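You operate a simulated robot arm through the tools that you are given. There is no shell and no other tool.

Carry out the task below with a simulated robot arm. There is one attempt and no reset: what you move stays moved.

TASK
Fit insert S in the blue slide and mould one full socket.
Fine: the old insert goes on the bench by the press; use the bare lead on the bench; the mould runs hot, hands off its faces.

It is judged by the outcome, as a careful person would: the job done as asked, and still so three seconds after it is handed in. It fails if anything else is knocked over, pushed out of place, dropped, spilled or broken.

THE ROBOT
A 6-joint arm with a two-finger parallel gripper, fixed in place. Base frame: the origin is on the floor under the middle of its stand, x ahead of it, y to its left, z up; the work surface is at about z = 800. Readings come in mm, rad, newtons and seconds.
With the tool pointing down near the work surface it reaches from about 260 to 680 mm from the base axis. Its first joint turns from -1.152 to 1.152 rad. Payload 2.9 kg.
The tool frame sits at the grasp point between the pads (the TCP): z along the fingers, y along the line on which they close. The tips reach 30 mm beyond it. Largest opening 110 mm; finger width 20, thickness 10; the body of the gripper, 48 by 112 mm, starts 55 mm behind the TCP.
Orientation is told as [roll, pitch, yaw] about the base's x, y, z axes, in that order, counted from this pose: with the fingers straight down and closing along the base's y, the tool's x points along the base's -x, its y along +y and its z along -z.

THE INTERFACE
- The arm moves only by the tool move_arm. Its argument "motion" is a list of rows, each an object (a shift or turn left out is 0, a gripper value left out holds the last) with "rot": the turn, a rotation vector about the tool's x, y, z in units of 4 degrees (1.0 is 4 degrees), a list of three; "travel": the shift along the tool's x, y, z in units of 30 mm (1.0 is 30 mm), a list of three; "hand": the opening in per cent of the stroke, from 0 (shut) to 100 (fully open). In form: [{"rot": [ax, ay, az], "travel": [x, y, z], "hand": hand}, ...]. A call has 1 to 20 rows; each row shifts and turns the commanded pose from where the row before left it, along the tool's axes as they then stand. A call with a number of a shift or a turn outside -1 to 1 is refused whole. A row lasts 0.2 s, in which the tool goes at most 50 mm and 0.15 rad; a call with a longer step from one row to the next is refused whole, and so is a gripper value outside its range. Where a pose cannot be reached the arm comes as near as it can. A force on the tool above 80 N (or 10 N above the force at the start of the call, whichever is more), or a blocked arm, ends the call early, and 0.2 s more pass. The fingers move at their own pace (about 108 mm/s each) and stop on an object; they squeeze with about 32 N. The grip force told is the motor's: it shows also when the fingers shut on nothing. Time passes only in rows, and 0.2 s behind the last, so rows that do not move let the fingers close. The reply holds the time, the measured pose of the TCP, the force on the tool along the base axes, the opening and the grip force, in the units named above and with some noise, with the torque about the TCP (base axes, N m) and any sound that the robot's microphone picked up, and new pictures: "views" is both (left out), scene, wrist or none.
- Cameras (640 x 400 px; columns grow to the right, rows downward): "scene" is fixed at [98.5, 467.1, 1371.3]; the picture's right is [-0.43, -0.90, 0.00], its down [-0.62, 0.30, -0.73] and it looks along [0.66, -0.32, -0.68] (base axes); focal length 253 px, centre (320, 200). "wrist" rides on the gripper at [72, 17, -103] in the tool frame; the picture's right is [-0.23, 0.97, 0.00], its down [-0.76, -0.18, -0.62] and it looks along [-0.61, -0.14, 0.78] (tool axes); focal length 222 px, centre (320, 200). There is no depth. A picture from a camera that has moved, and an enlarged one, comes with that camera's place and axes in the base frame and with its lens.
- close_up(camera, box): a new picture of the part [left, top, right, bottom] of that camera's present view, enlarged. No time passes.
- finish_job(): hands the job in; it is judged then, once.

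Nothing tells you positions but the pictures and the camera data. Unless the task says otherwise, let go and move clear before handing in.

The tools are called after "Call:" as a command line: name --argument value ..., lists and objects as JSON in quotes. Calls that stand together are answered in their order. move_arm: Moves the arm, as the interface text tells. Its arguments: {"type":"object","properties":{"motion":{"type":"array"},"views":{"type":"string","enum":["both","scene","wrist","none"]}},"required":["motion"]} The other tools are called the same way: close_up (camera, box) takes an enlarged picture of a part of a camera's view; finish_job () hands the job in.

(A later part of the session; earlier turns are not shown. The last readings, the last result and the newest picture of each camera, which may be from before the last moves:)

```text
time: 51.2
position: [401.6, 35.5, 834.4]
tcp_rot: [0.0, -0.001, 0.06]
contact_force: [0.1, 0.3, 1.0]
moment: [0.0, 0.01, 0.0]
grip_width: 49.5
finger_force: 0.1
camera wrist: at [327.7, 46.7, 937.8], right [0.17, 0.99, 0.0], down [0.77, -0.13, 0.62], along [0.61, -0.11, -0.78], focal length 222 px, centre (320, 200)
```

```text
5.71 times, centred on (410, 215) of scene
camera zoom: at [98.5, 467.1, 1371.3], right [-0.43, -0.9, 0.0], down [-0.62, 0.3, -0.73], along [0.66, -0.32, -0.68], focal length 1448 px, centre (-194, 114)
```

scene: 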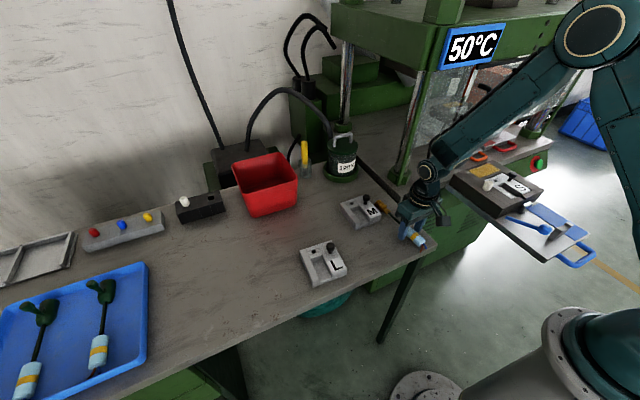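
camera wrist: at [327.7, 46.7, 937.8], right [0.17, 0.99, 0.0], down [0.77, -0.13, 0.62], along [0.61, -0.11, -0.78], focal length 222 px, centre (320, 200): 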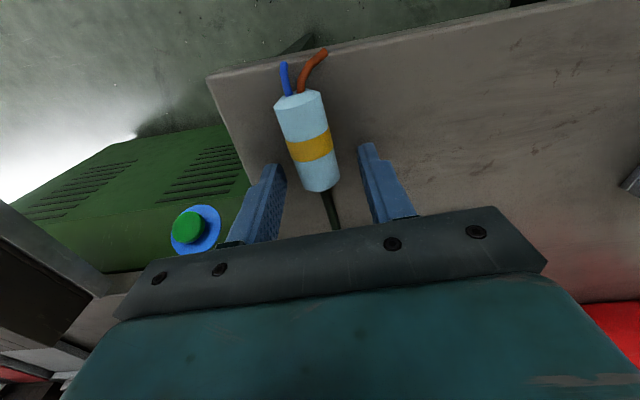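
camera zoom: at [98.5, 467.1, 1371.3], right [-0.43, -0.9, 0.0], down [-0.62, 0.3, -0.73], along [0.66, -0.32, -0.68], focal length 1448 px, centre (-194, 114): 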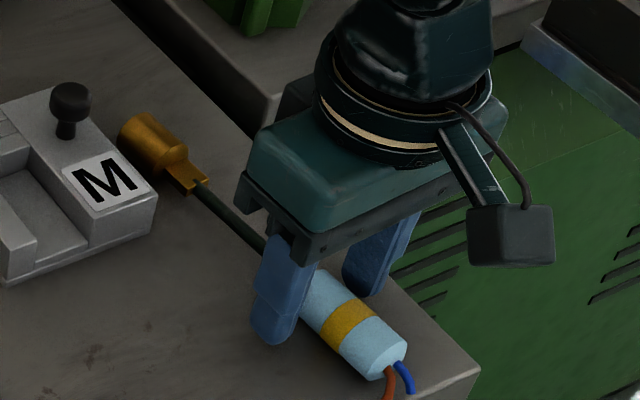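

Centred within 2 mm; I'll trim that and close on the grip.

Call:
move_arm --motion '[{"travel": [0, -0.06, 0]}, {"hand": 35}, {"hand": 20}, {"hand": 0}, {}, {}]'

Call:
close_up --camera "wrist" --box '[220, 20, 440, 200]'

Call:
close_up --camera "scene" --box '[370, 180, 450, 250]'

```text
time: 52.6
position: [402.5, 33.0, 834.8]
tcp_rot: [0.0, 0.001, 0.06]
contact_force: [-0.2, -0.8, 0.2]
moment: [-0.03, -0.04, 0.02]
grip_width: 24.1
finger_force: 32.1
camera wrist: at [327.8, 44.9, 938.3], right [0.17, 0.99, 0.0], down [0.77, -0.13, 0.62], along [0.61, -0.11, -0.78], focal length 222 px, centre (320, 200)
```

scene: 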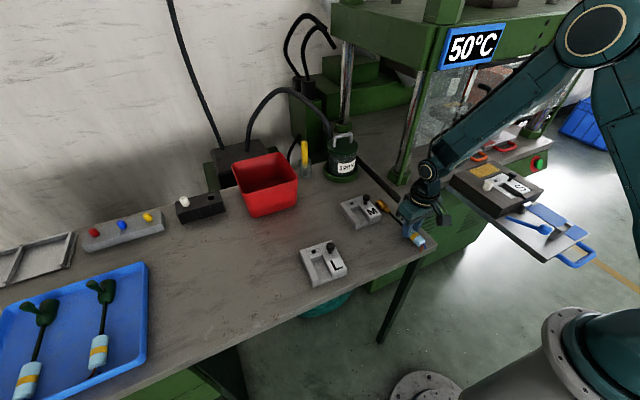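
wrist: 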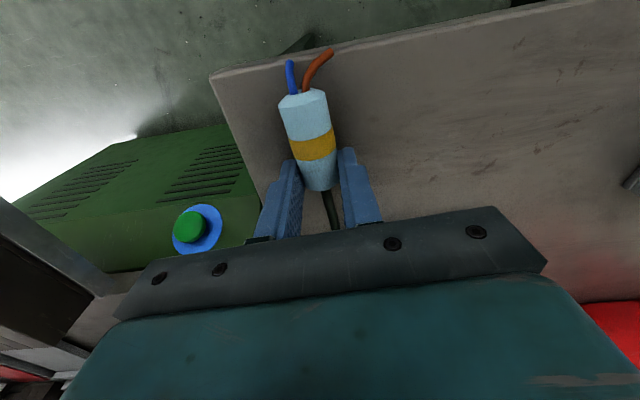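

```text
2.22 times, centred on (330, 110) of wrist
camera zoom: at [327.8, 44.9, 938.3], right [0.17, 0.99, 0.0], down [0.77, -0.13, 0.62], along [0.61, -0.11, -0.78], focal length 494 px, centre (298, 400)
```

zoom: 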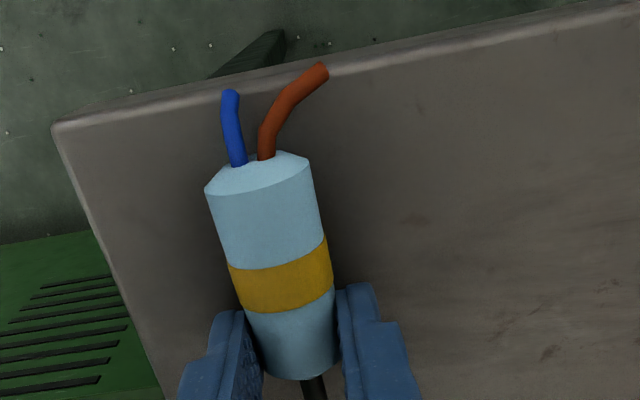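

```text
5.71 times, centred on (410, 215) of scene
camera zoom: at [98.5, 467.1, 1371.3], right [-0.43, -0.9, 0.0], down [-0.62, 0.3, -0.73], along [0.66, -0.32, -0.68], focal length 1448 px, centre (-194, 114)
```

zoom: 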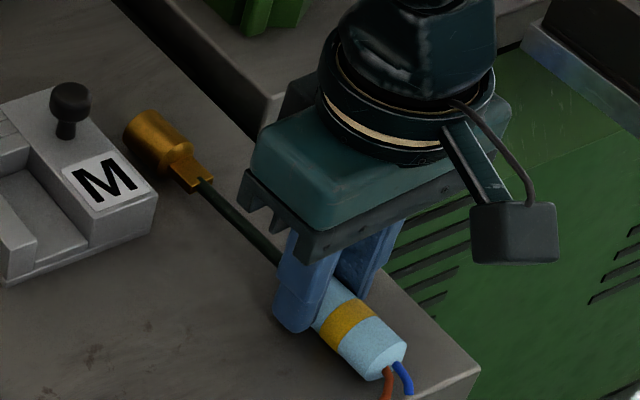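

The lead is gripped. I'll lift it gently and see how it hangs.

Call:
move_arm --motion '[{"travel": [0, 0, -0.1]}, {"travel": [0, 0, -0.2]}, {"travel": [0, 0, -0.4]}, {"travel": [0, 0, -0.6]}, {"travel": [0, 0, -0.6]}, {"travel": [0, 0, -0.6]}, {"travel": [0, 0, -0.6]}, {"travel": [0, 0, -0.6]}, {"travel": [0, 0, -0.4]}, {"rot": [0, 0, 0.85]}, {}]'

Call:
close_up --camera "wrist" --box '[220, 20, 440, 240]'

Call:
close_up --camera "scene" --box '[360, 110, 480, 230]'

```text
time: 55.0
position: [401.0, 34.2, 956.3]
tcp_rot: [-0.001, 0.0, 0.0]
contact_force: [0.2, 0.0, -1.7]
moment: [0.01, 0.0, -0.02]
grip_width: 24.1
finger_force: 31.8
camera wrist: at [328.3, 49.4, 1062.0], right [0.23, 0.97, 0.0], down [0.76, -0.18, 0.62], along [0.61, -0.14, -0.78], focal length 222 px, centre (320, 200)
```

scene: 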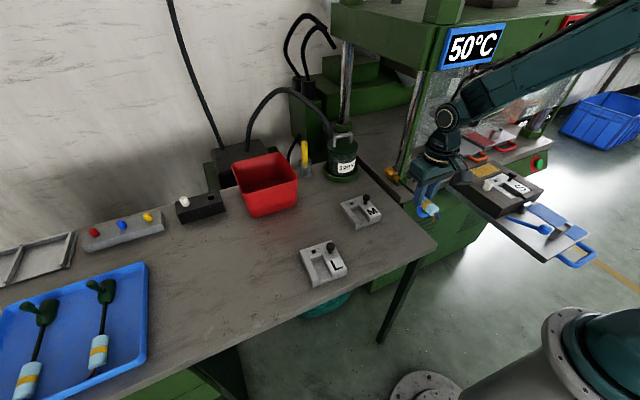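
wrist: 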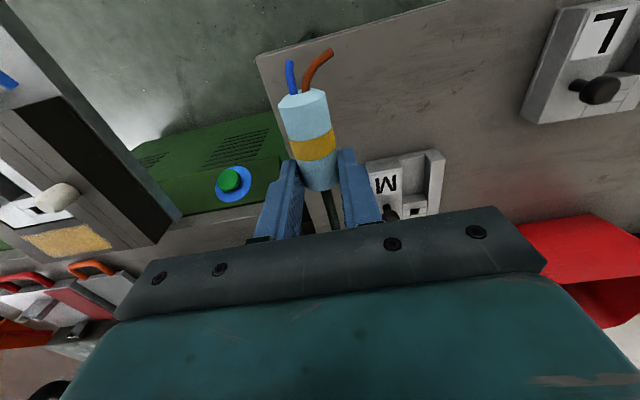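

```text
1.82 times, centred on (330, 130) of wrist
camera zoom: at [328.3, 49.4, 1062.0], right [0.23, 0.97, 0.0], down [0.76, -0.18, 0.62], along [0.61, -0.14, -0.78], focal length 404 px, centre (302, 327)
```

zoom: 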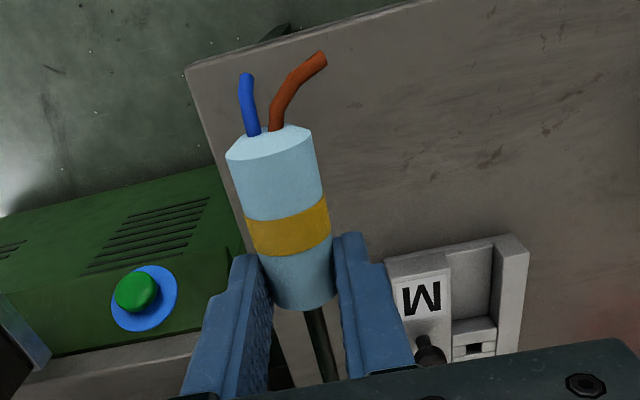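

```text
3.33 times, centred on (420, 170) of scene
camera zoom: at [98.5, 467.1, 1371.3], right [-0.43, -0.9, 0.0], down [-0.62, 0.3, -0.73], along [0.66, -0.32, -0.68], focal length 845 px, centre (-13, 300)
```

zoom: 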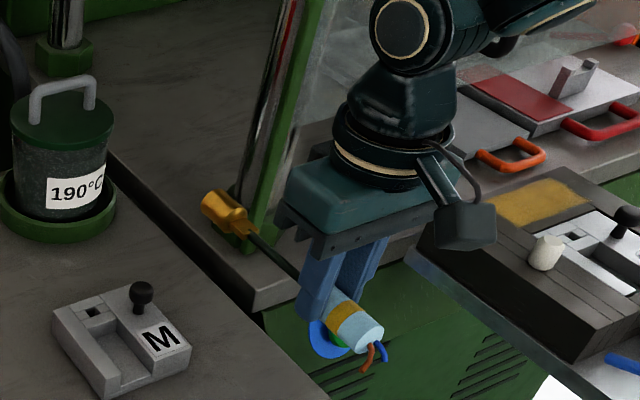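

The lead hangs level and straight. I'll carry it high over to the slide, above the cradle line.

Call:
move_arm --motion '[{"travel": [0.322, -0.767, -0.062]}, {"travel": [0.322, -0.767, -0.062]}, {"travel": [0.322, -0.767, -0.062]}, {"travel": [0.322, -0.767, -0.062]}, {"travel": [0.322, -0.767, -0.062]}, {"travel": [0.322, -0.767, -0.062]}, {"travel": [0.322, -0.767, -0.062]}, {"travel": [0.322, -0.767, -0.062]}, {"travel": [0.322, -0.767, -0.062]}, {"travel": [0.322, -0.767, -0.062]}, {"travel": [0.322, -0.767, -0.062]}, {"travel": [0.322, -0.767, -0.062]}, {"travel": [0.322, -0.767, -0.062]}, {"travel": [0.322, -0.767, -0.062]}, {"travel": [0.322, -0.767, -0.062]}, {}, {}]'

Call:
close_up --camera "wrist" --box '[200, 20, 440, 240]'

Call:
close_up --camera "scene" --box '[470, 120, 600, 270]'

```text
time: 58.6
position: [256.7, -312.3, 986.4]
tcp_rot: [0.0, 0.0, -0.001]
contact_force: [-0.3, 0.1, -0.2]
moment: [0.02, 0.03, -0.03]
grip_width: 24.2
finger_force: 32.1
camera wrist: at [182.6, -296.5, 1090.3], right [0.23, 0.97, 0.0], down [0.76, -0.18, 0.62], along [0.61, -0.14, -0.78], focal length 222 px, centre (320, 200)
```

scene: 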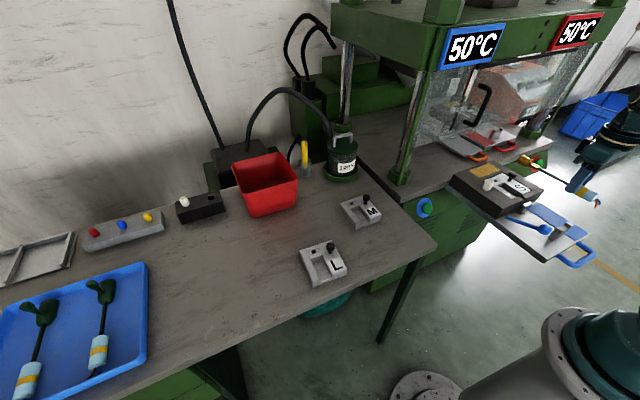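
wrist: 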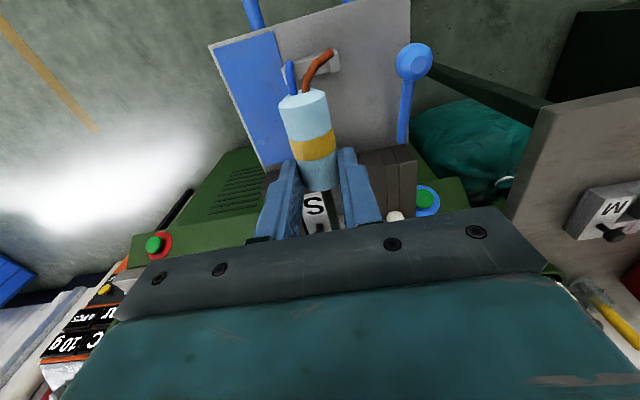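

```text
1.82 times, centred on (320, 130) of wrist
camera zoom: at [182.6, -296.5, 1090.3], right [0.23, 0.97, 0.0], down [0.76, -0.18, 0.62], along [0.61, -0.14, -0.78], focal length 404 px, centre (320, 327)
```

zoom: 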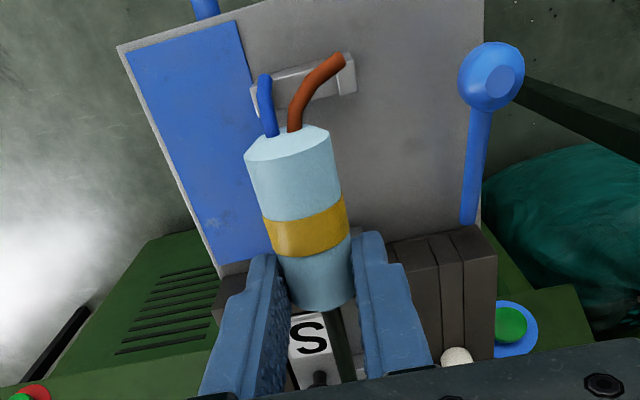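

```text
2.67 times, centred on (535, 195) of scene
camera zoom: at [98.5, 467.0, 1371.3], right [-0.43, -0.9, 0.0], down [-0.62, 0.3, -0.73], along [0.66, -0.32, -0.68], focal length 676 px, centre (-253, 213)
```

zoom: 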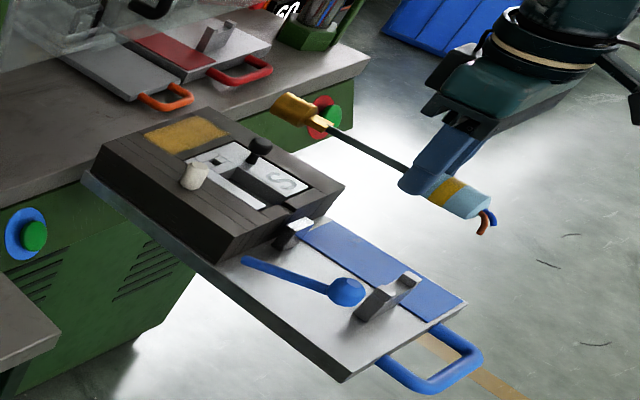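

The tip is near (398,-311) and lines up with the cavity (x 344–403, y centre ≈ −310). I'll lower it until it's just above the mould face and compare.

Call:
move_arm --motion '[{"travel": [0, 0, 0.6]}, {"travel": [0, 0, 0.8]}, {"travel": [0, 0, 0.6]}, {"travel": [0, 0, 0.3]}, {}, {}]'

Call:
close_up --camera "wrist" --box '[240, 20, 420, 240]'

Call:
close_up --camera "scene" --box '[470, 140, 550, 210]'

Call:
close_up --camera "scene" --box '[510, 180, 600, 260]'

```text
time: 60.0
position: [255.2, -312.2, 917.4]
tcp_rot: [-0.002, 0.001, 0.001]
contact_force: [0.6, -0.3, -0.2]
moment: [0.02, -0.01, 0.01]
grip_width: 24.1
finger_force: 32.4
camera wrist: at [182.5, -296.9, 1020.9], right [0.23, 0.97, 0.0], down [0.76, -0.18, 0.62], along [0.61, -0.14, -0.78], focal length 222 px, centre (320, 200)
```

scene: 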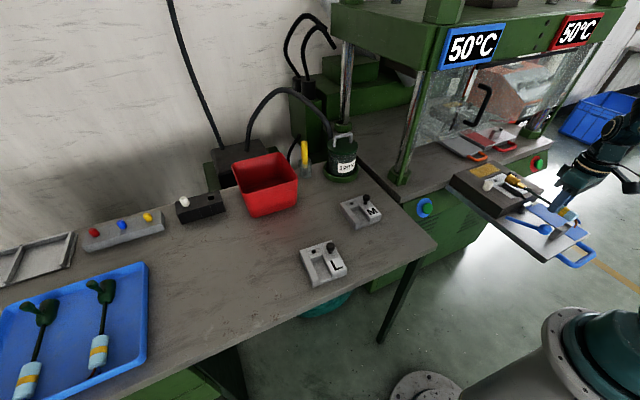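
wrist: 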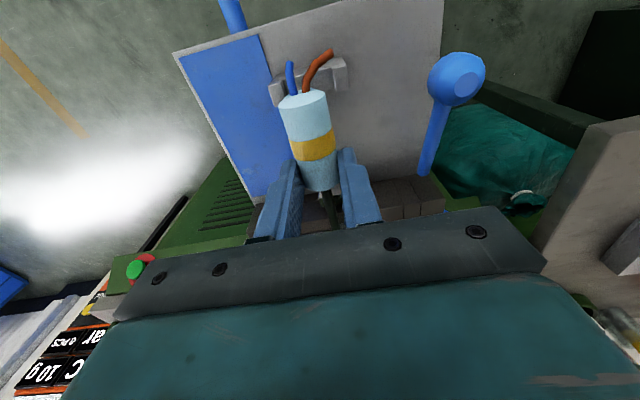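

```text
1.82 times, centred on (330, 130) of wrist
camera zoom: at [182.5, -296.9, 1020.9], right [0.23, 0.97, 0.0], down [0.76, -0.18, 0.62], along [0.61, -0.14, -0.78], focal length 404 px, centre (302, 327)
```

zoom: 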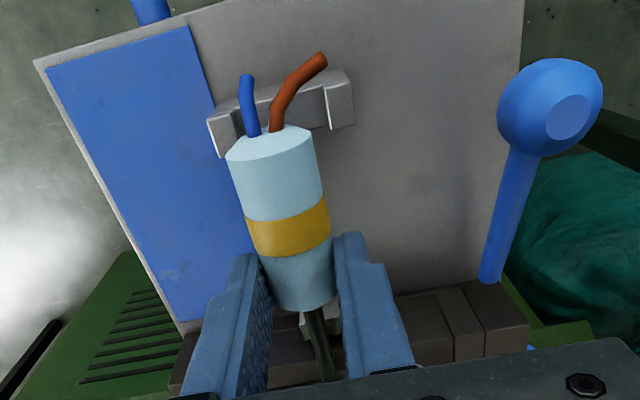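

```text
5.71 times, centred on (510, 175) of scene
camera zoom: at [98.5, 467.1, 1371.3], right [-0.43, -0.9, 0.0], down [-0.62, 0.3, -0.73], along [0.66, -0.32, -0.68], focal length 1448 px, centre (-766, 343)
```

zoom: 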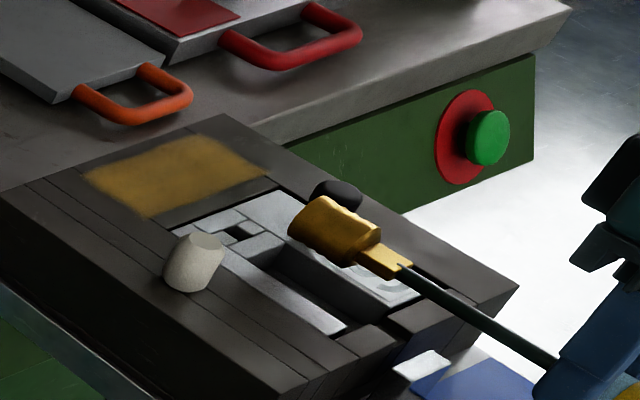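

```text
5.00 times, centred on (555, 220) of scene
camera zoom: at [98.5, 467.1, 1371.3], right [-0.43, -0.9, 0.0], down [-0.62, 0.3, -0.73], along [0.66, -0.32, -0.68], focal length 1267 px, centre (-855, 100)
```

zoom: 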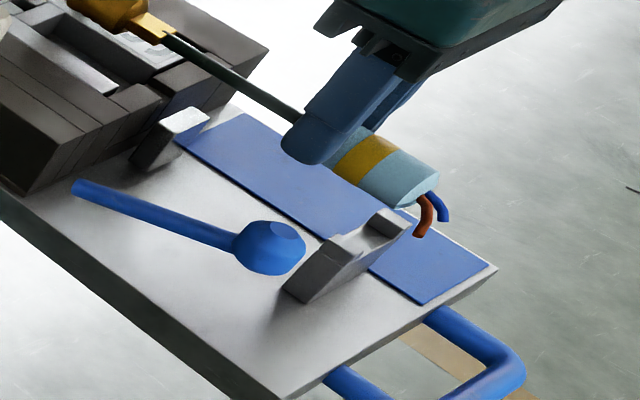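

Terminal, wire and grip line up with the cavity, rest and cradle. I'll back off 2.5 mm in x so the tip clears the cavity end wall and lower further.

Call:
move_arm --motion '[{"travel": [0.083, 0.023, 0.2]}, {"travel": [0, 0, 0.35]}, {"travel": [0, 0, 0.25]}, {}, {}]'

Call:
close_up --camera "scene" --box '[470, 140, 550, 210]'

Call:
close_up --camera "scene" --box '[510, 190, 590, 260]'

Call:
close_up --camera "wrist" --box '[240, 20, 420, 240]'

```text
time: 61.2
position: [252.8, -311.7, 891.5]
tcp_rot: [0.001, 0.0, -0.001]
contact_force: [1.0, -0.7, -0.5]
moment: [-0.03, 0.0, 0.0]
grip_width: 23.9
finger_force: 32.0
camera wrist: at [179.6, -296.2, 995.7], right [0.23, 0.97, 0.0], down [0.76, -0.18, 0.62], along [0.61, -0.14, -0.78], focal length 222 px, centre (320, 200)
```

scene: 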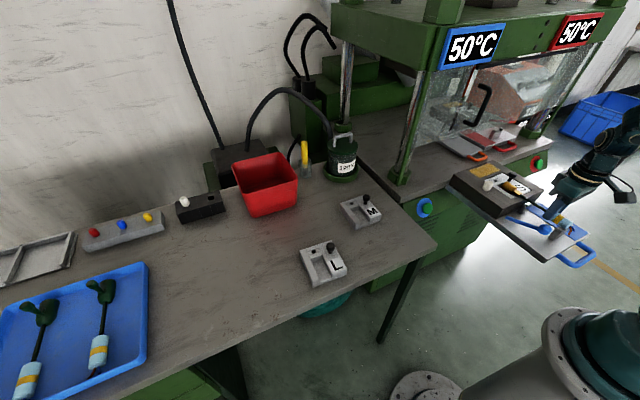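
wrist: 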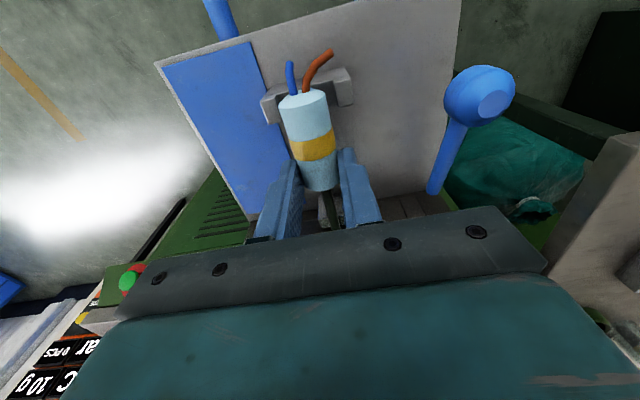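

```text
5.71 times, centred on (510, 175) of scene
camera zoom: at [98.5, 467.1, 1371.3], right [-0.43, -0.9, 0.0], down [-0.62, 0.3, -0.73], along [0.66, -0.32, -0.68], focal length 1448 px, centre (-766, 343)
```

zoom: 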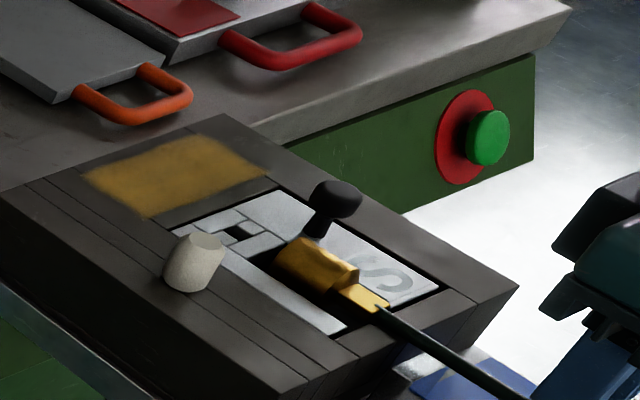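

```text
5.71 times, centred on (550, 225) of scene
camera zoom: at [98.5, 467.1, 1371.3], right [-0.43, -0.9, 0.0], down [-0.62, 0.3, -0.73], along [0.66, -0.32, -0.68], focal length 1448 px, centre (-994, 57)
```

zoom: 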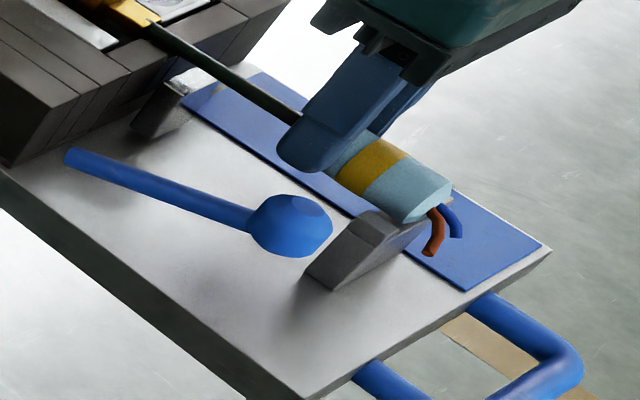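

```text
1.82 times, centred on (330, 130) of wrist
camera zoom: at [179.6, -296.2, 995.7], right [0.23, 0.97, 0.0], down [0.76, -0.18, 0.62], along [0.61, -0.14, -0.78], focal length 404 px, centre (302, 327)
```

zoom: 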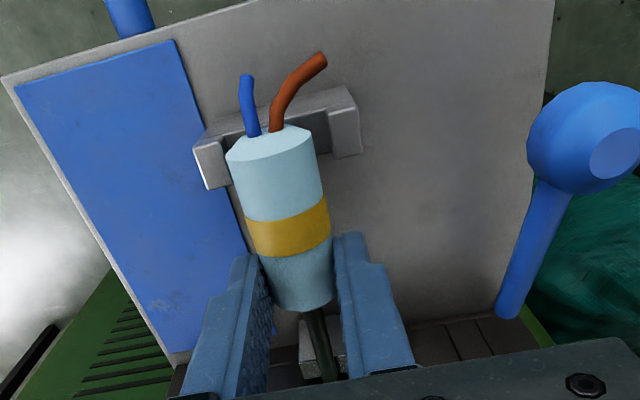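

Everything is lining up: grip between the cradle nubs, terminal over the cavity. I'll lower in small steps and watch the force.

Call:
move_arm --motion '[{"travel": [0, 0, 0.1]}, {"travel": [0, 0, 0.07]}, {}]' --views "none"

Call:
move_arm --motion '[{"travel": [0, 0, 0.07]}, {}]' --views "none"

Call:
close_up --camera "scene" --box '[470, 140, 550, 210]'

Call:
close_up --camera "scene" --box '[510, 190, 590, 260]'

```text
time: 62.0
position: [253.0, -311.2, 889.2]
tcp_rot: [-0.002, -0.003, 0.0]
contact_force: [-1.3, -0.2, 26.9]
moment: [0.01, 0.0, -0.03]
grip_width: 24.1
finger_force: 31.9
```

```text
time: 62.6
position: [253.1, -311.3, 885.4]
tcp_rot: [-0.003, -0.001, 0.0]
contact_force: [-1.4, -8.0, 27.0]
moment: [-0.17, -0.01, -0.07]
grip_width: 24.3
finger_force: 31.3
```

```text
5.71 times, centred on (510, 175) of scene
camera zoom: at [98.2, 467.2, 1371.3], right [-0.43, -0.9, 0.0], down [-0.62, 0.29, -0.73], along [0.66, -0.32, -0.68], focal length 1448 px, centre (-766, 343)
```

zoom: 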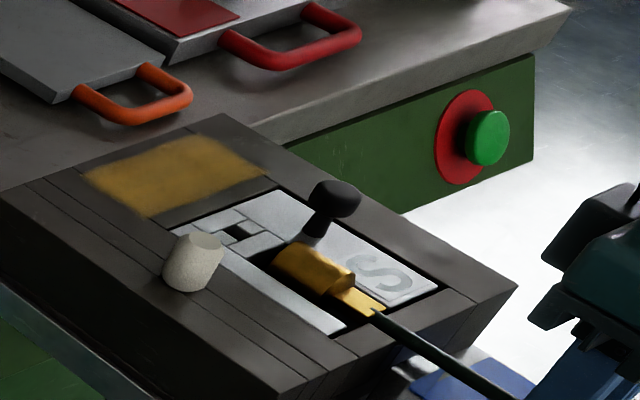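

```text
5.71 times, centred on (550, 225) of scene
camera zoom: at [98.2, 467.2, 1371.3], right [-0.43, -0.9, 0.0], down [-0.62, 0.29, -0.73], along [0.66, -0.32, -0.68], focal length 1448 px, centre (-994, 57)
```

zoom: 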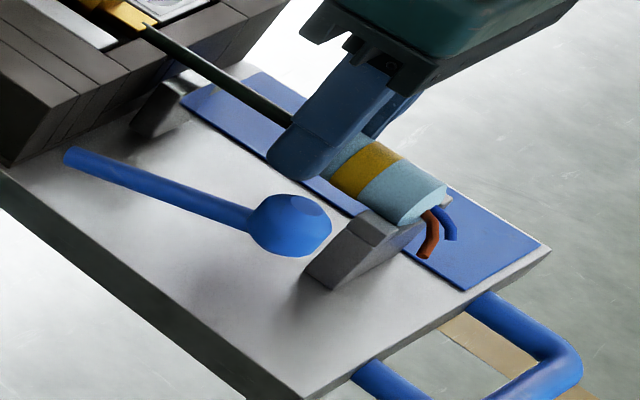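

There's contact of about 27 N; the lead seems to be resting in its supports. I'll look closely before letting go.

Call:
close_up --camera "scene" --box '[490, 165, 540, 205]'

Call:
close_up --camera "scene" --box '[540, 205, 590, 245]'

Call:
close_up --camera "wrist" --box '[240, 60, 420, 220]'

```text
10.00 times, centred on (515, 185) of scene
camera zoom: at [98.2, 467.2, 1371.3], right [-0.43, -0.9, 0.0], down [-0.62, 0.29, -0.73], along [0.66, -0.32, -0.68], focal length 2534 px, centre (-1630, 350)
```

zoom: 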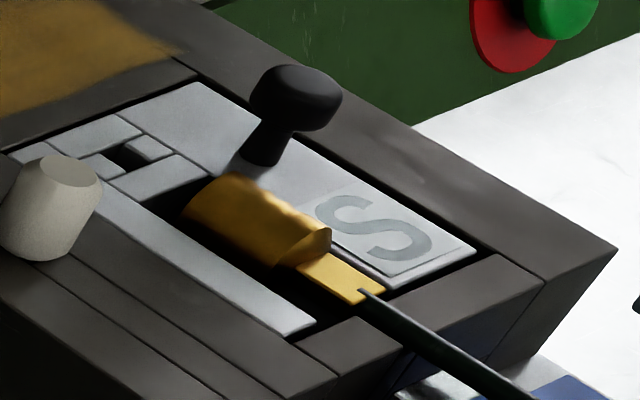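

```text
10.00 times, centred on (565, 225) of scene
camera zoom: at [98.2, 467.2, 1371.3], right [-0.43, -0.9, 0.0], down [-0.62, 0.29, -0.73], along [0.66, -0.32, -0.68], focal length 2534 px, centre (-2130, -50)
```

zoom: 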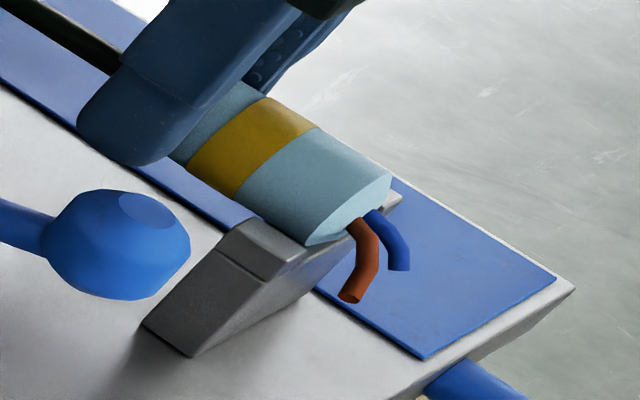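

```text
2.50 times, centred on (330, 140) of wrist
camera zoom: at [180.2, -295.8, 989.2], right [0.23, 0.97, 0.0], down [0.76, -0.18, 0.62], along [0.61, -0.14, -0.78], focal length 555 px, centre (295, 350)
```

zoom: 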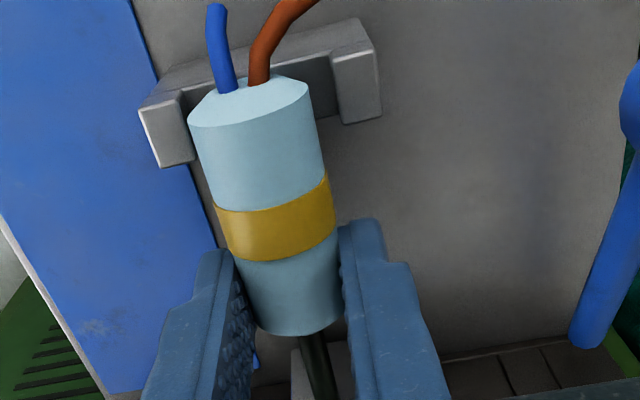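

The grip sits in the cradle and the terminal is in the cavity. I'll open the fingers gently and see how it settles.

Call:
move_arm --motion '[{"hand": 24}, {"hand": 28}, {"hand": 35}, {"hand": 45}, {}, {}]'

Call:
close_up --camera "scene" --box '[490, 165, 540, 205]'

Call:
close_up --camera "scene" --box '[530, 195, 590, 245]'

Call:
close_up --camera "wrist" --box '[240, 60, 420, 220]'

```text
time: 64.0
position: [253.8, -311.4, 885.7]
tcp_rot: [-0.001, 0.002, -0.001]
contact_force: [-0.9, 0.1, -1.2]
moment: [-0.02, 0.0, 0.01]
grip_width: 49.7
finger_force: 0.1
camera wrist: at [180.2, -295.2, 988.8], right [0.23, 0.97, 0.0], down [0.76, -0.18, 0.62], along [0.61, -0.14, -0.78], focal length 222 px, centre (320, 200)
```

scene: 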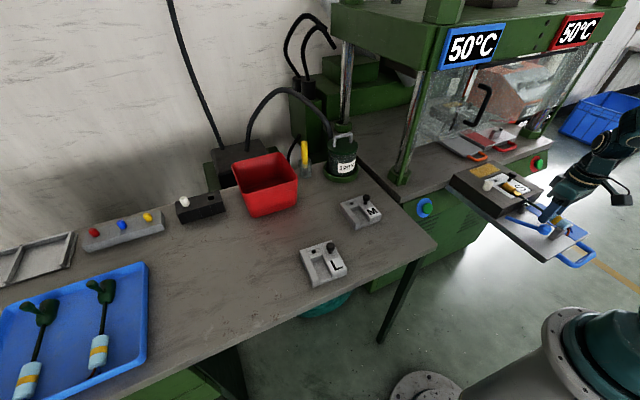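
wrist: 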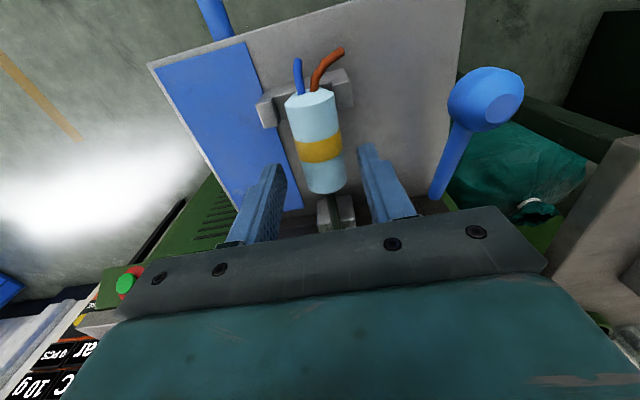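

```text
10.00 times, centred on (515, 185) of scene
camera zoom: at [98.5, 467.1, 1371.3], right [-0.43, -0.9, 0.0], down [-0.62, 0.3, -0.73], along [0.66, -0.32, -0.68], focal length 2534 px, centre (-1630, 350)
```

zoom: 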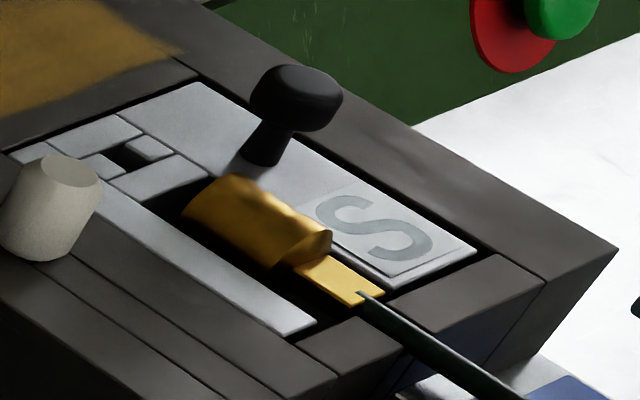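

```text
8.00 times, centred on (560, 220) of scene
camera zoom: at [98.5, 467.1, 1371.3], right [-0.43, -0.9, 0.0], down [-0.62, 0.3, -0.73], along [0.66, -0.32, -0.68], focal length 2027 px, centre (-1600, 40)
```

zoom: 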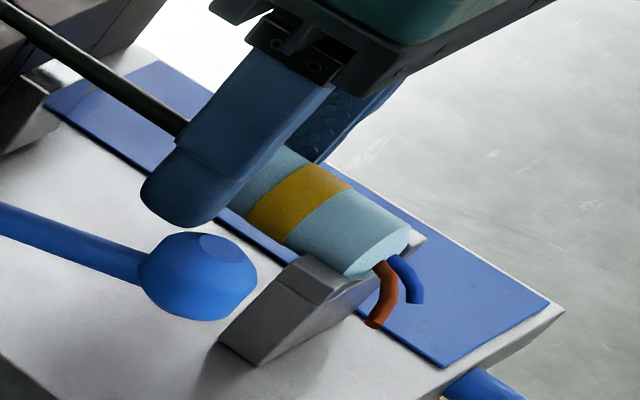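

```text
2.50 times, centred on (330, 140) of wrist
camera zoom: at [180.2, -295.2, 988.8], right [0.23, 0.97, 0.0], down [0.76, -0.18, 0.62], along [0.61, -0.14, -0.78], focal length 555 px, centre (295, 350)
```

zoom: 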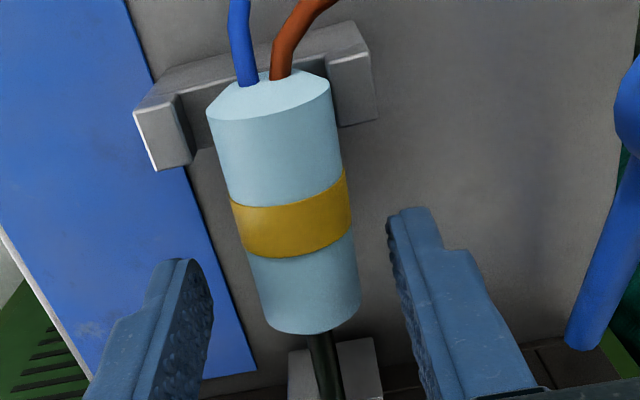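

The lead stays put. I'll rise straight up and inspect the whole arrangement from above.

Call:
move_arm --motion '[{"travel": [0, 0, -0.3]}, {"travel": [0, 0, -0.7]}, {"travel": [0, 0, -0.9]}, {"travel": [0, 0, -0.9]}, {"travel": [0, 0, -0.7]}, {}]'

Call:
close_up --camera "wrist" --box '[220, 20, 440, 220]'

Call:
close_up --camera "scene" --box '[480, 150, 600, 250]'

Call:
close_up --camera "scene" --box '[490, 165, 540, 205]'

Call:
close_up --camera "wrist" --box '[290, 120, 370, 180]'

```text
time: 65.4
position: [253.0, -311.1, 991.4]
tcp_rot: [0.0, -0.001, -0.001]
contact_force: [1.0, 0.2, -0.2]
moment: [-0.01, 0.0, -0.06]
grip_width: 49.7
finger_force: 0.1
camera wrist: at [179.8, -295.9, 1095.3], right [0.23, 0.97, 0.0], down [0.76, -0.18, 0.62], along [0.61, -0.14, -0.78], focal length 222 px, centre (320, 200)
```

scene: 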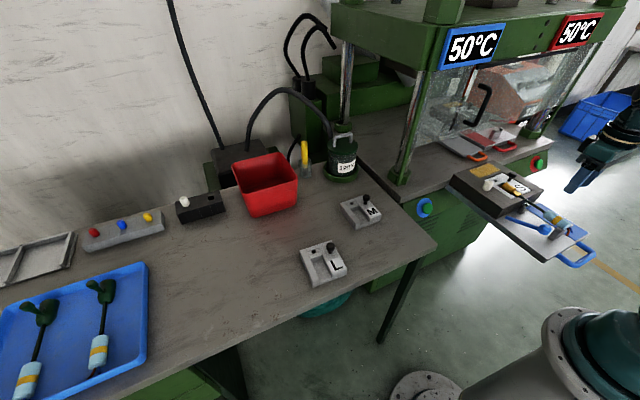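
wrist: 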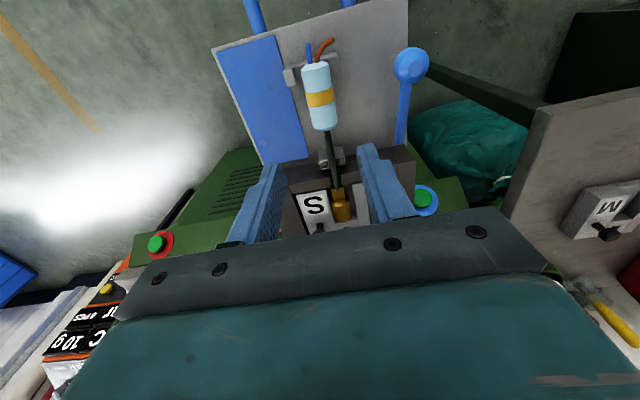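

```text
2.00 times, centred on (330, 120) of wrist
camera zoom: at [179.8, -295.9, 1095.3], right [0.23, 0.97, 0.0], down [0.76, -0.18, 0.62], along [0.61, -0.14, -0.78], focal length 444 px, centre (300, 360)
```

zoom: 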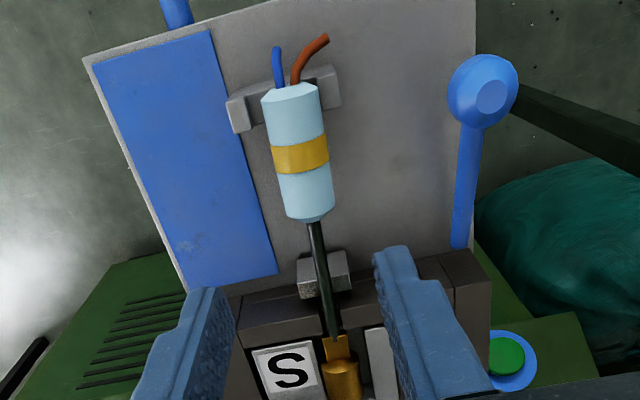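

```text
4.00 times, centred on (540, 200) of scene
camera zoom: at [98.5, 467.1, 1371.3], right [-0.43, -0.9, 0.0], down [-0.62, 0.3, -0.73], along [0.66, -0.32, -0.68], focal length 1014 px, centre (-560, 200)
```

zoom: 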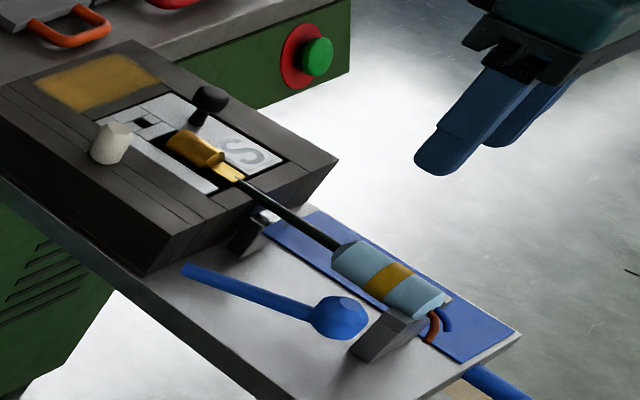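

```text
10.00 times, centred on (515, 185) of scene
camera zoom: at [98.5, 467.1, 1371.3], right [-0.43, -0.9, 0.0], down [-0.62, 0.3, -0.73], along [0.66, -0.32, -0.68], focal length 2534 px, centre (-1630, 350)
```

zoom: 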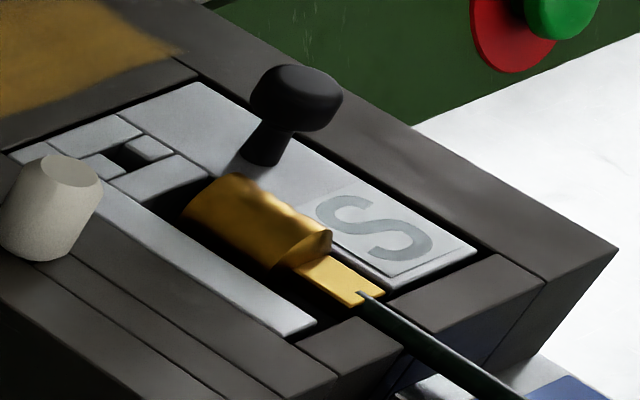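

```text
6.67 times, centred on (330, 150) of wrist
camera zoom: at [179.8, -295.9, 1095.3], right [0.23, 0.97, 0.0], down [0.76, -0.18, 0.62], along [0.61, -0.14, -0.78], focal length 1481 px, centre (253, 533)
```

zoom: 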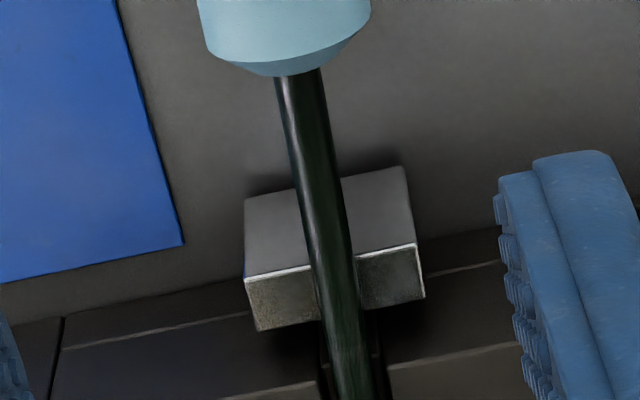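

The wire lies over the rest and in the notch. I'll move forward to see the terminal in the cavity from above.

Call:
move_arm --motion '[{"travel": [-0.9, -0.1, 0]}, {"travel": [-0.9, -0.1, 0]}, {"travel": [-0.9, -0.1, 0]}, {"travel": [-0.9, -0.1, 0]}, {"travel": [-0.9, -0.1, 0]}, {}, {}]'

Call:
close_up --camera "wrist" --box '[240, 20, 400, 170]'

Call:
close_up --camera "wrist" --box '[310, 40, 400, 130]'

```text
time: 67.0
position: [389.1, -326.4, 990.2]
tcp_rot: [-0.001, 0.001, 0.001]
contact_force: [-0.6, -0.5, 0.3]
moment: [-0.04, 0.05, 0.01]
grip_width: 49.5
finger_force: 0.1
camera wrist: at [316.8, -310.4, 1094.9], right [0.23, 0.97, 0.0], down [0.76, -0.18, 0.62], along [0.61, -0.14, -0.78], focal length 222 px, centre (320, 200)
```

scene: 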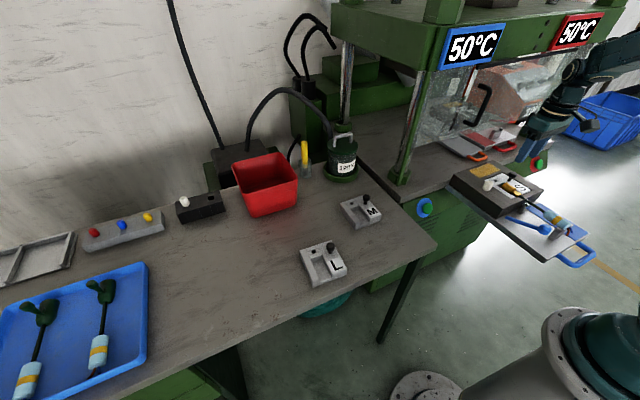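
wrist: 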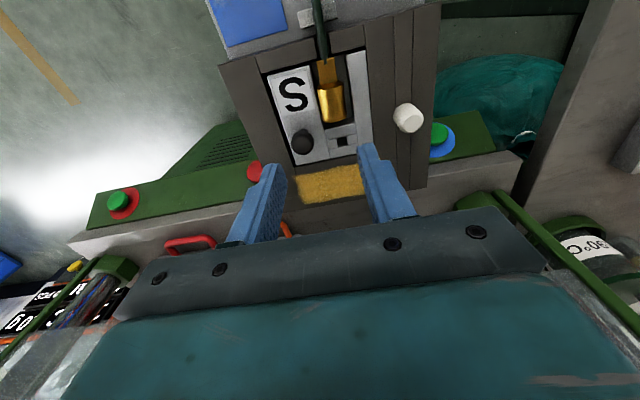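

```text
2.67 times, centred on (320, 95) of wrist
camera zoom: at [316.8, -310.4, 1094.9], right [0.23, 0.97, 0.0], down [0.76, -0.18, 0.62], along [0.61, -0.14, -0.78], focal length 592 px, centre (320, 480)
```

zoom: 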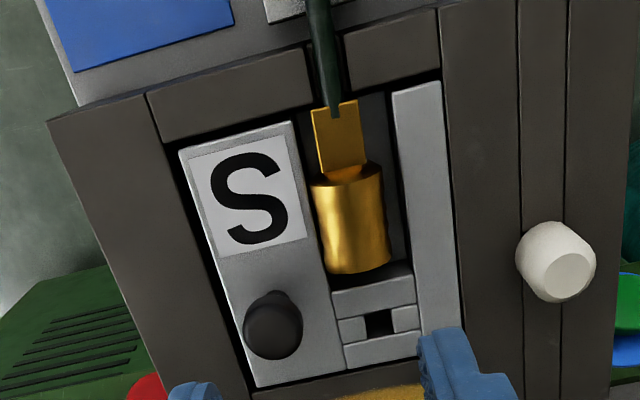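

```text
4.44 times, centred on (355, 85) of wrist
camera zoom: at [316.8, -310.4, 1094.9], right [0.23, 0.97, 0.0], down [0.76, -0.18, 0.62], along [0.61, -0.14, -0.78], focal length 987 px, centre (164, 711)
```

zoom: 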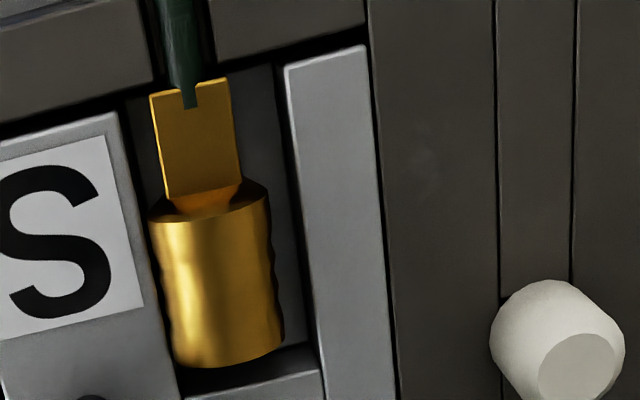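

The terminal sits fully inside the cavity. Before pushing the slide, I need to know the clearance under the press guard, so I'll tilt the camera to look into the press.

Call:
move_arm --motion '[{"travel": [0.6, 0.6, -0.7]}, {"travel": [0.6, 0.6, -0.7]}, {"travel": [0.6, 0.6, -0.7]}, {"rot": [0, -1, 0]}, {"rot": [0, -1, 0]}, {"rot": [0, -1, 0]}, {"rot": [0, -1, 0]}, {"rot": [0, -1, 0]}, {"rot": [0, -1, 0]}, {"rot": [0, -1, 0]}, {"rot": [0, -1, 0]}, {}]'

Call:
close_up --camera "wrist" --box '[0, 0, 640, 250]'

```text
time: 69.6
position: [335.0, -272.1, 1052.8]
tcp_rot: [-0.001, -0.56, 0.0]
contact_force: [0.1, 0.2, 0.5]
moment: [-0.01, 0.02, 0.01]
grip_width: 49.3
finger_force: 0.1
camera wrist: at [217.9, -256.6, 1102.5], right [0.19, 0.97, 0.12], down [0.31, -0.18, 0.93], along [0.93, -0.14, -0.34], focal length 222 px, centre (320, 200)
```

scene: 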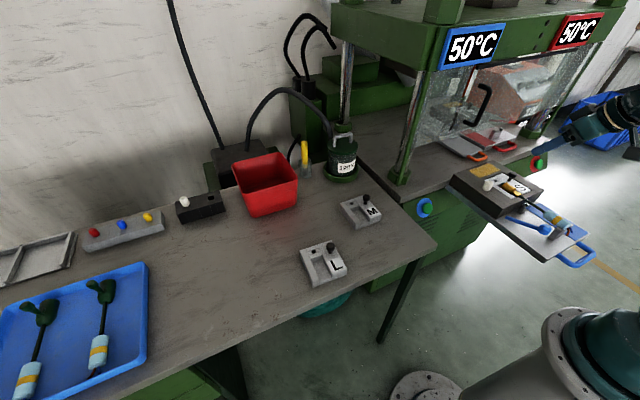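
wrist: 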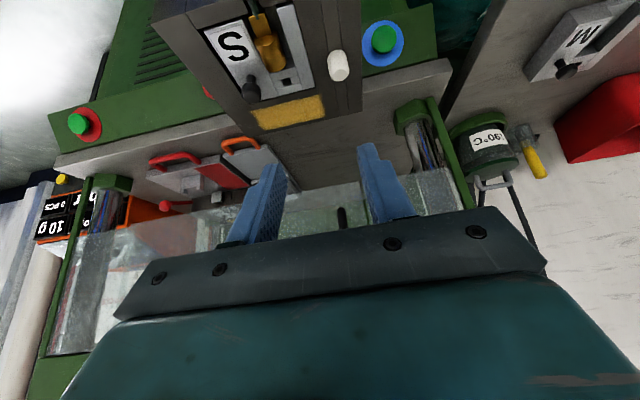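

```text
1.00 times, centred on (320, 125) of wrist (not enlarged: the box is as wide or as high as the picture)
camera zoom: at [217.9, -256.6, 1102.5], right [0.19, 0.97, 0.12], down [0.31, -0.18, 0.93], along [0.93, -0.14, -0.34], focal length 222 px, centre (320, 275)
```

zoom: 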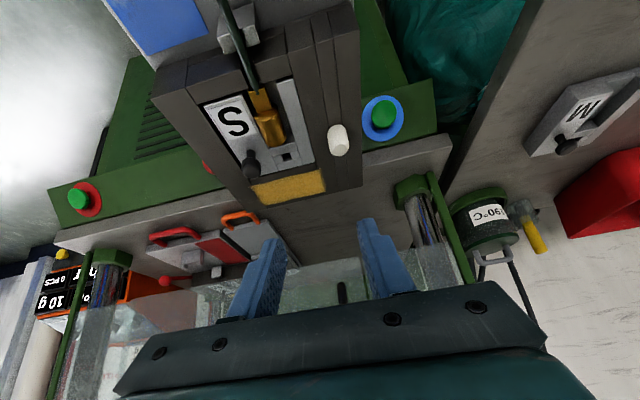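

The guard's bottom edge is at z≈940 or higher, and the insert knob tops out near 903, so the slide passes under. I'll level the tool, close the fingers and go to the loop of the blue handle.

Call:
move_arm --motion '[{"rot": [0, 1, 0], "hand": 20}, {"rot": [0, 1, 0], "hand": 0}, {"rot": [0, 1, 0]}, {"rot": [0, 1, 0]}, {"rot": [0, 1, 0]}, {"rot": [0, 1, 0]}, {"rot": [0, 1, 0]}, {"rot": [0, 1, 0]}, {"travel": [0.8, -0.15, 0.3]}, {"travel": [0.8, -0.15, 0.3]}, {"travel": [0.8, -0.15, 0.3]}, {"travel": [0.8, -0.15, 0.3]}, {"travel": [0.8, -0.15, 0.3]}, {"travel": [0.8, -0.15, 0.3]}, {"travel": [0.8, -0.15, 0.3]}, {}, {}]'

Call:
close_up --camera "wrist" --box '[200, 20, 440, 190]'

```text
time: 73.2
position: [168.4, -304.3, 990.0]
tcp_rot: [0.002, -0.001, -0.001]
contact_force: [0.8, 0.5, -0.1]
moment: [0.01, -0.02, 0.0]
grip_width: 0.0
finger_force: 32.0
camera wrist: at [94.5, -287.8, 1093.1], right [0.23, 0.97, 0.0], down [0.76, -0.18, 0.62], along [0.61, -0.14, -0.78], focal length 222 px, centre (320, 200)
```

scene: 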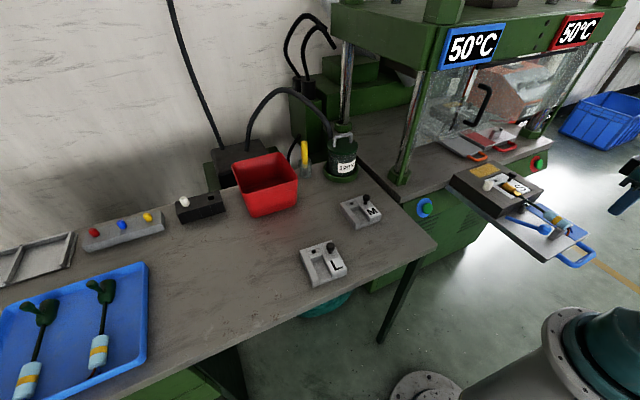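
wrist: 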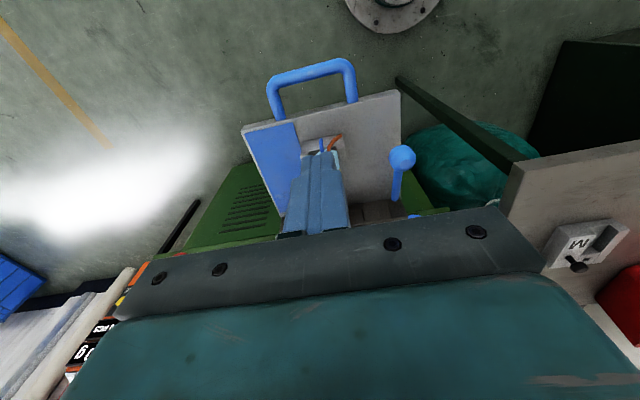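

```text
2.35 times, centred on (320, 105) of wrist
camera zoom: at [94.5, -287.8, 1093.1], right [0.23, 0.97, 0.0], down [0.76, -0.18, 0.62], along [0.61, -0.14, -0.78], focal length 523 px, centre (320, 424)
```

zoom: 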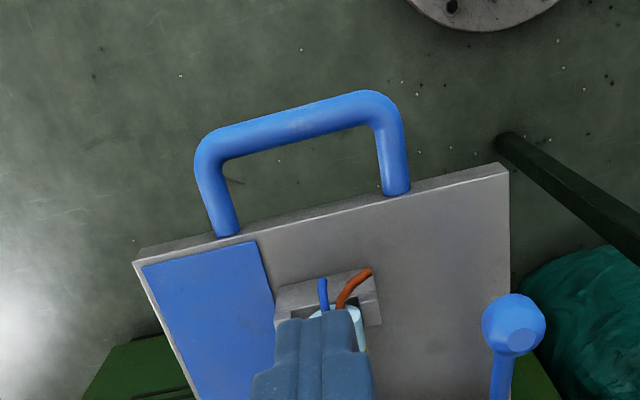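

The loop is clear: bar at x≈135, plate edge at x≈178. I'll lower the closed fingers into it.

Call:
move_arm --motion '[{"travel": [0.28, -0.2, 0.5]}, {"travel": [0, 0, 0.9]}, {"travel": [0, 0, 0.9]}, {"travel": [0, 0, 0.9]}, {"travel": [0, 0, 0.6]}, {"travel": [0, 0, 0.4]}, {}]'

Call:
close_up --camera "wrist" --box '[200, 40, 440, 210]'

Call:
close_up --camera "scene" --box '[530, 190, 620, 280]'

```text
time: 74.8
position: [158.5, -310.1, 863.8]
tcp_rot: [-0.001, 0.001, 0.0]
contact_force: [0.1, 0.5, -0.6]
moment: [0.02, -0.02, 0.03]
grip_width: 0.3
finger_force: 31.8
camera wrist: at [84.5, -294.1, 966.9], right [0.23, 0.97, 0.0], down [0.76, -0.18, 0.62], along [0.61, -0.14, -0.78], focal length 222 px, centre (320, 200)
```

scene: 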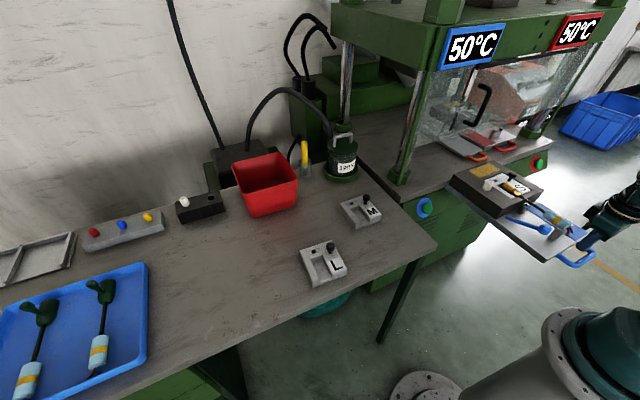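
wrist: 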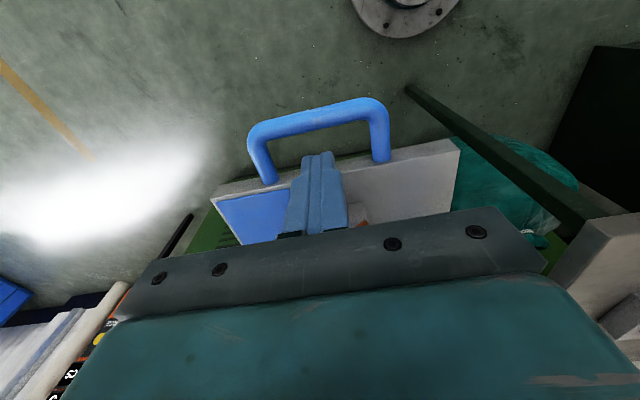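

```text
2.35 times, centred on (320, 125) of wrist
camera zoom: at [84.5, -294.1, 966.9], right [0.23, 0.97, 0.0], down [0.76, -0.18, 0.62], along [0.61, -0.14, -0.78], focal length 523 px, centre (320, 376)
```

zoom: 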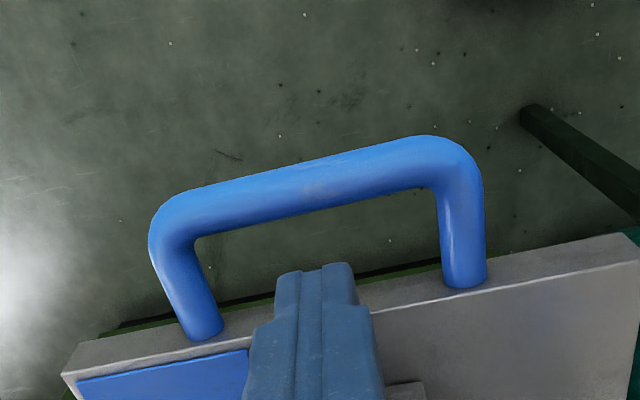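

```text
4.44 times, centred on (575, 235) of scene
camera zoom: at [98.5, 467.1, 1371.3], right [-0.43, -0.9, 0.0], down [-0.62, 0.3, -0.73], along [0.66, -0.32, -0.68], focal length 1126 px, centre (-813, 44)
```

zoom: 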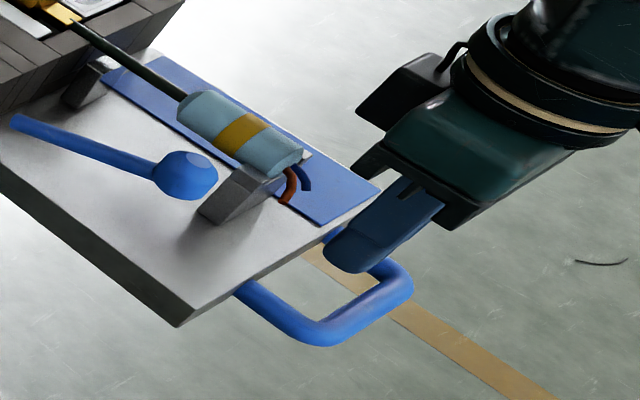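

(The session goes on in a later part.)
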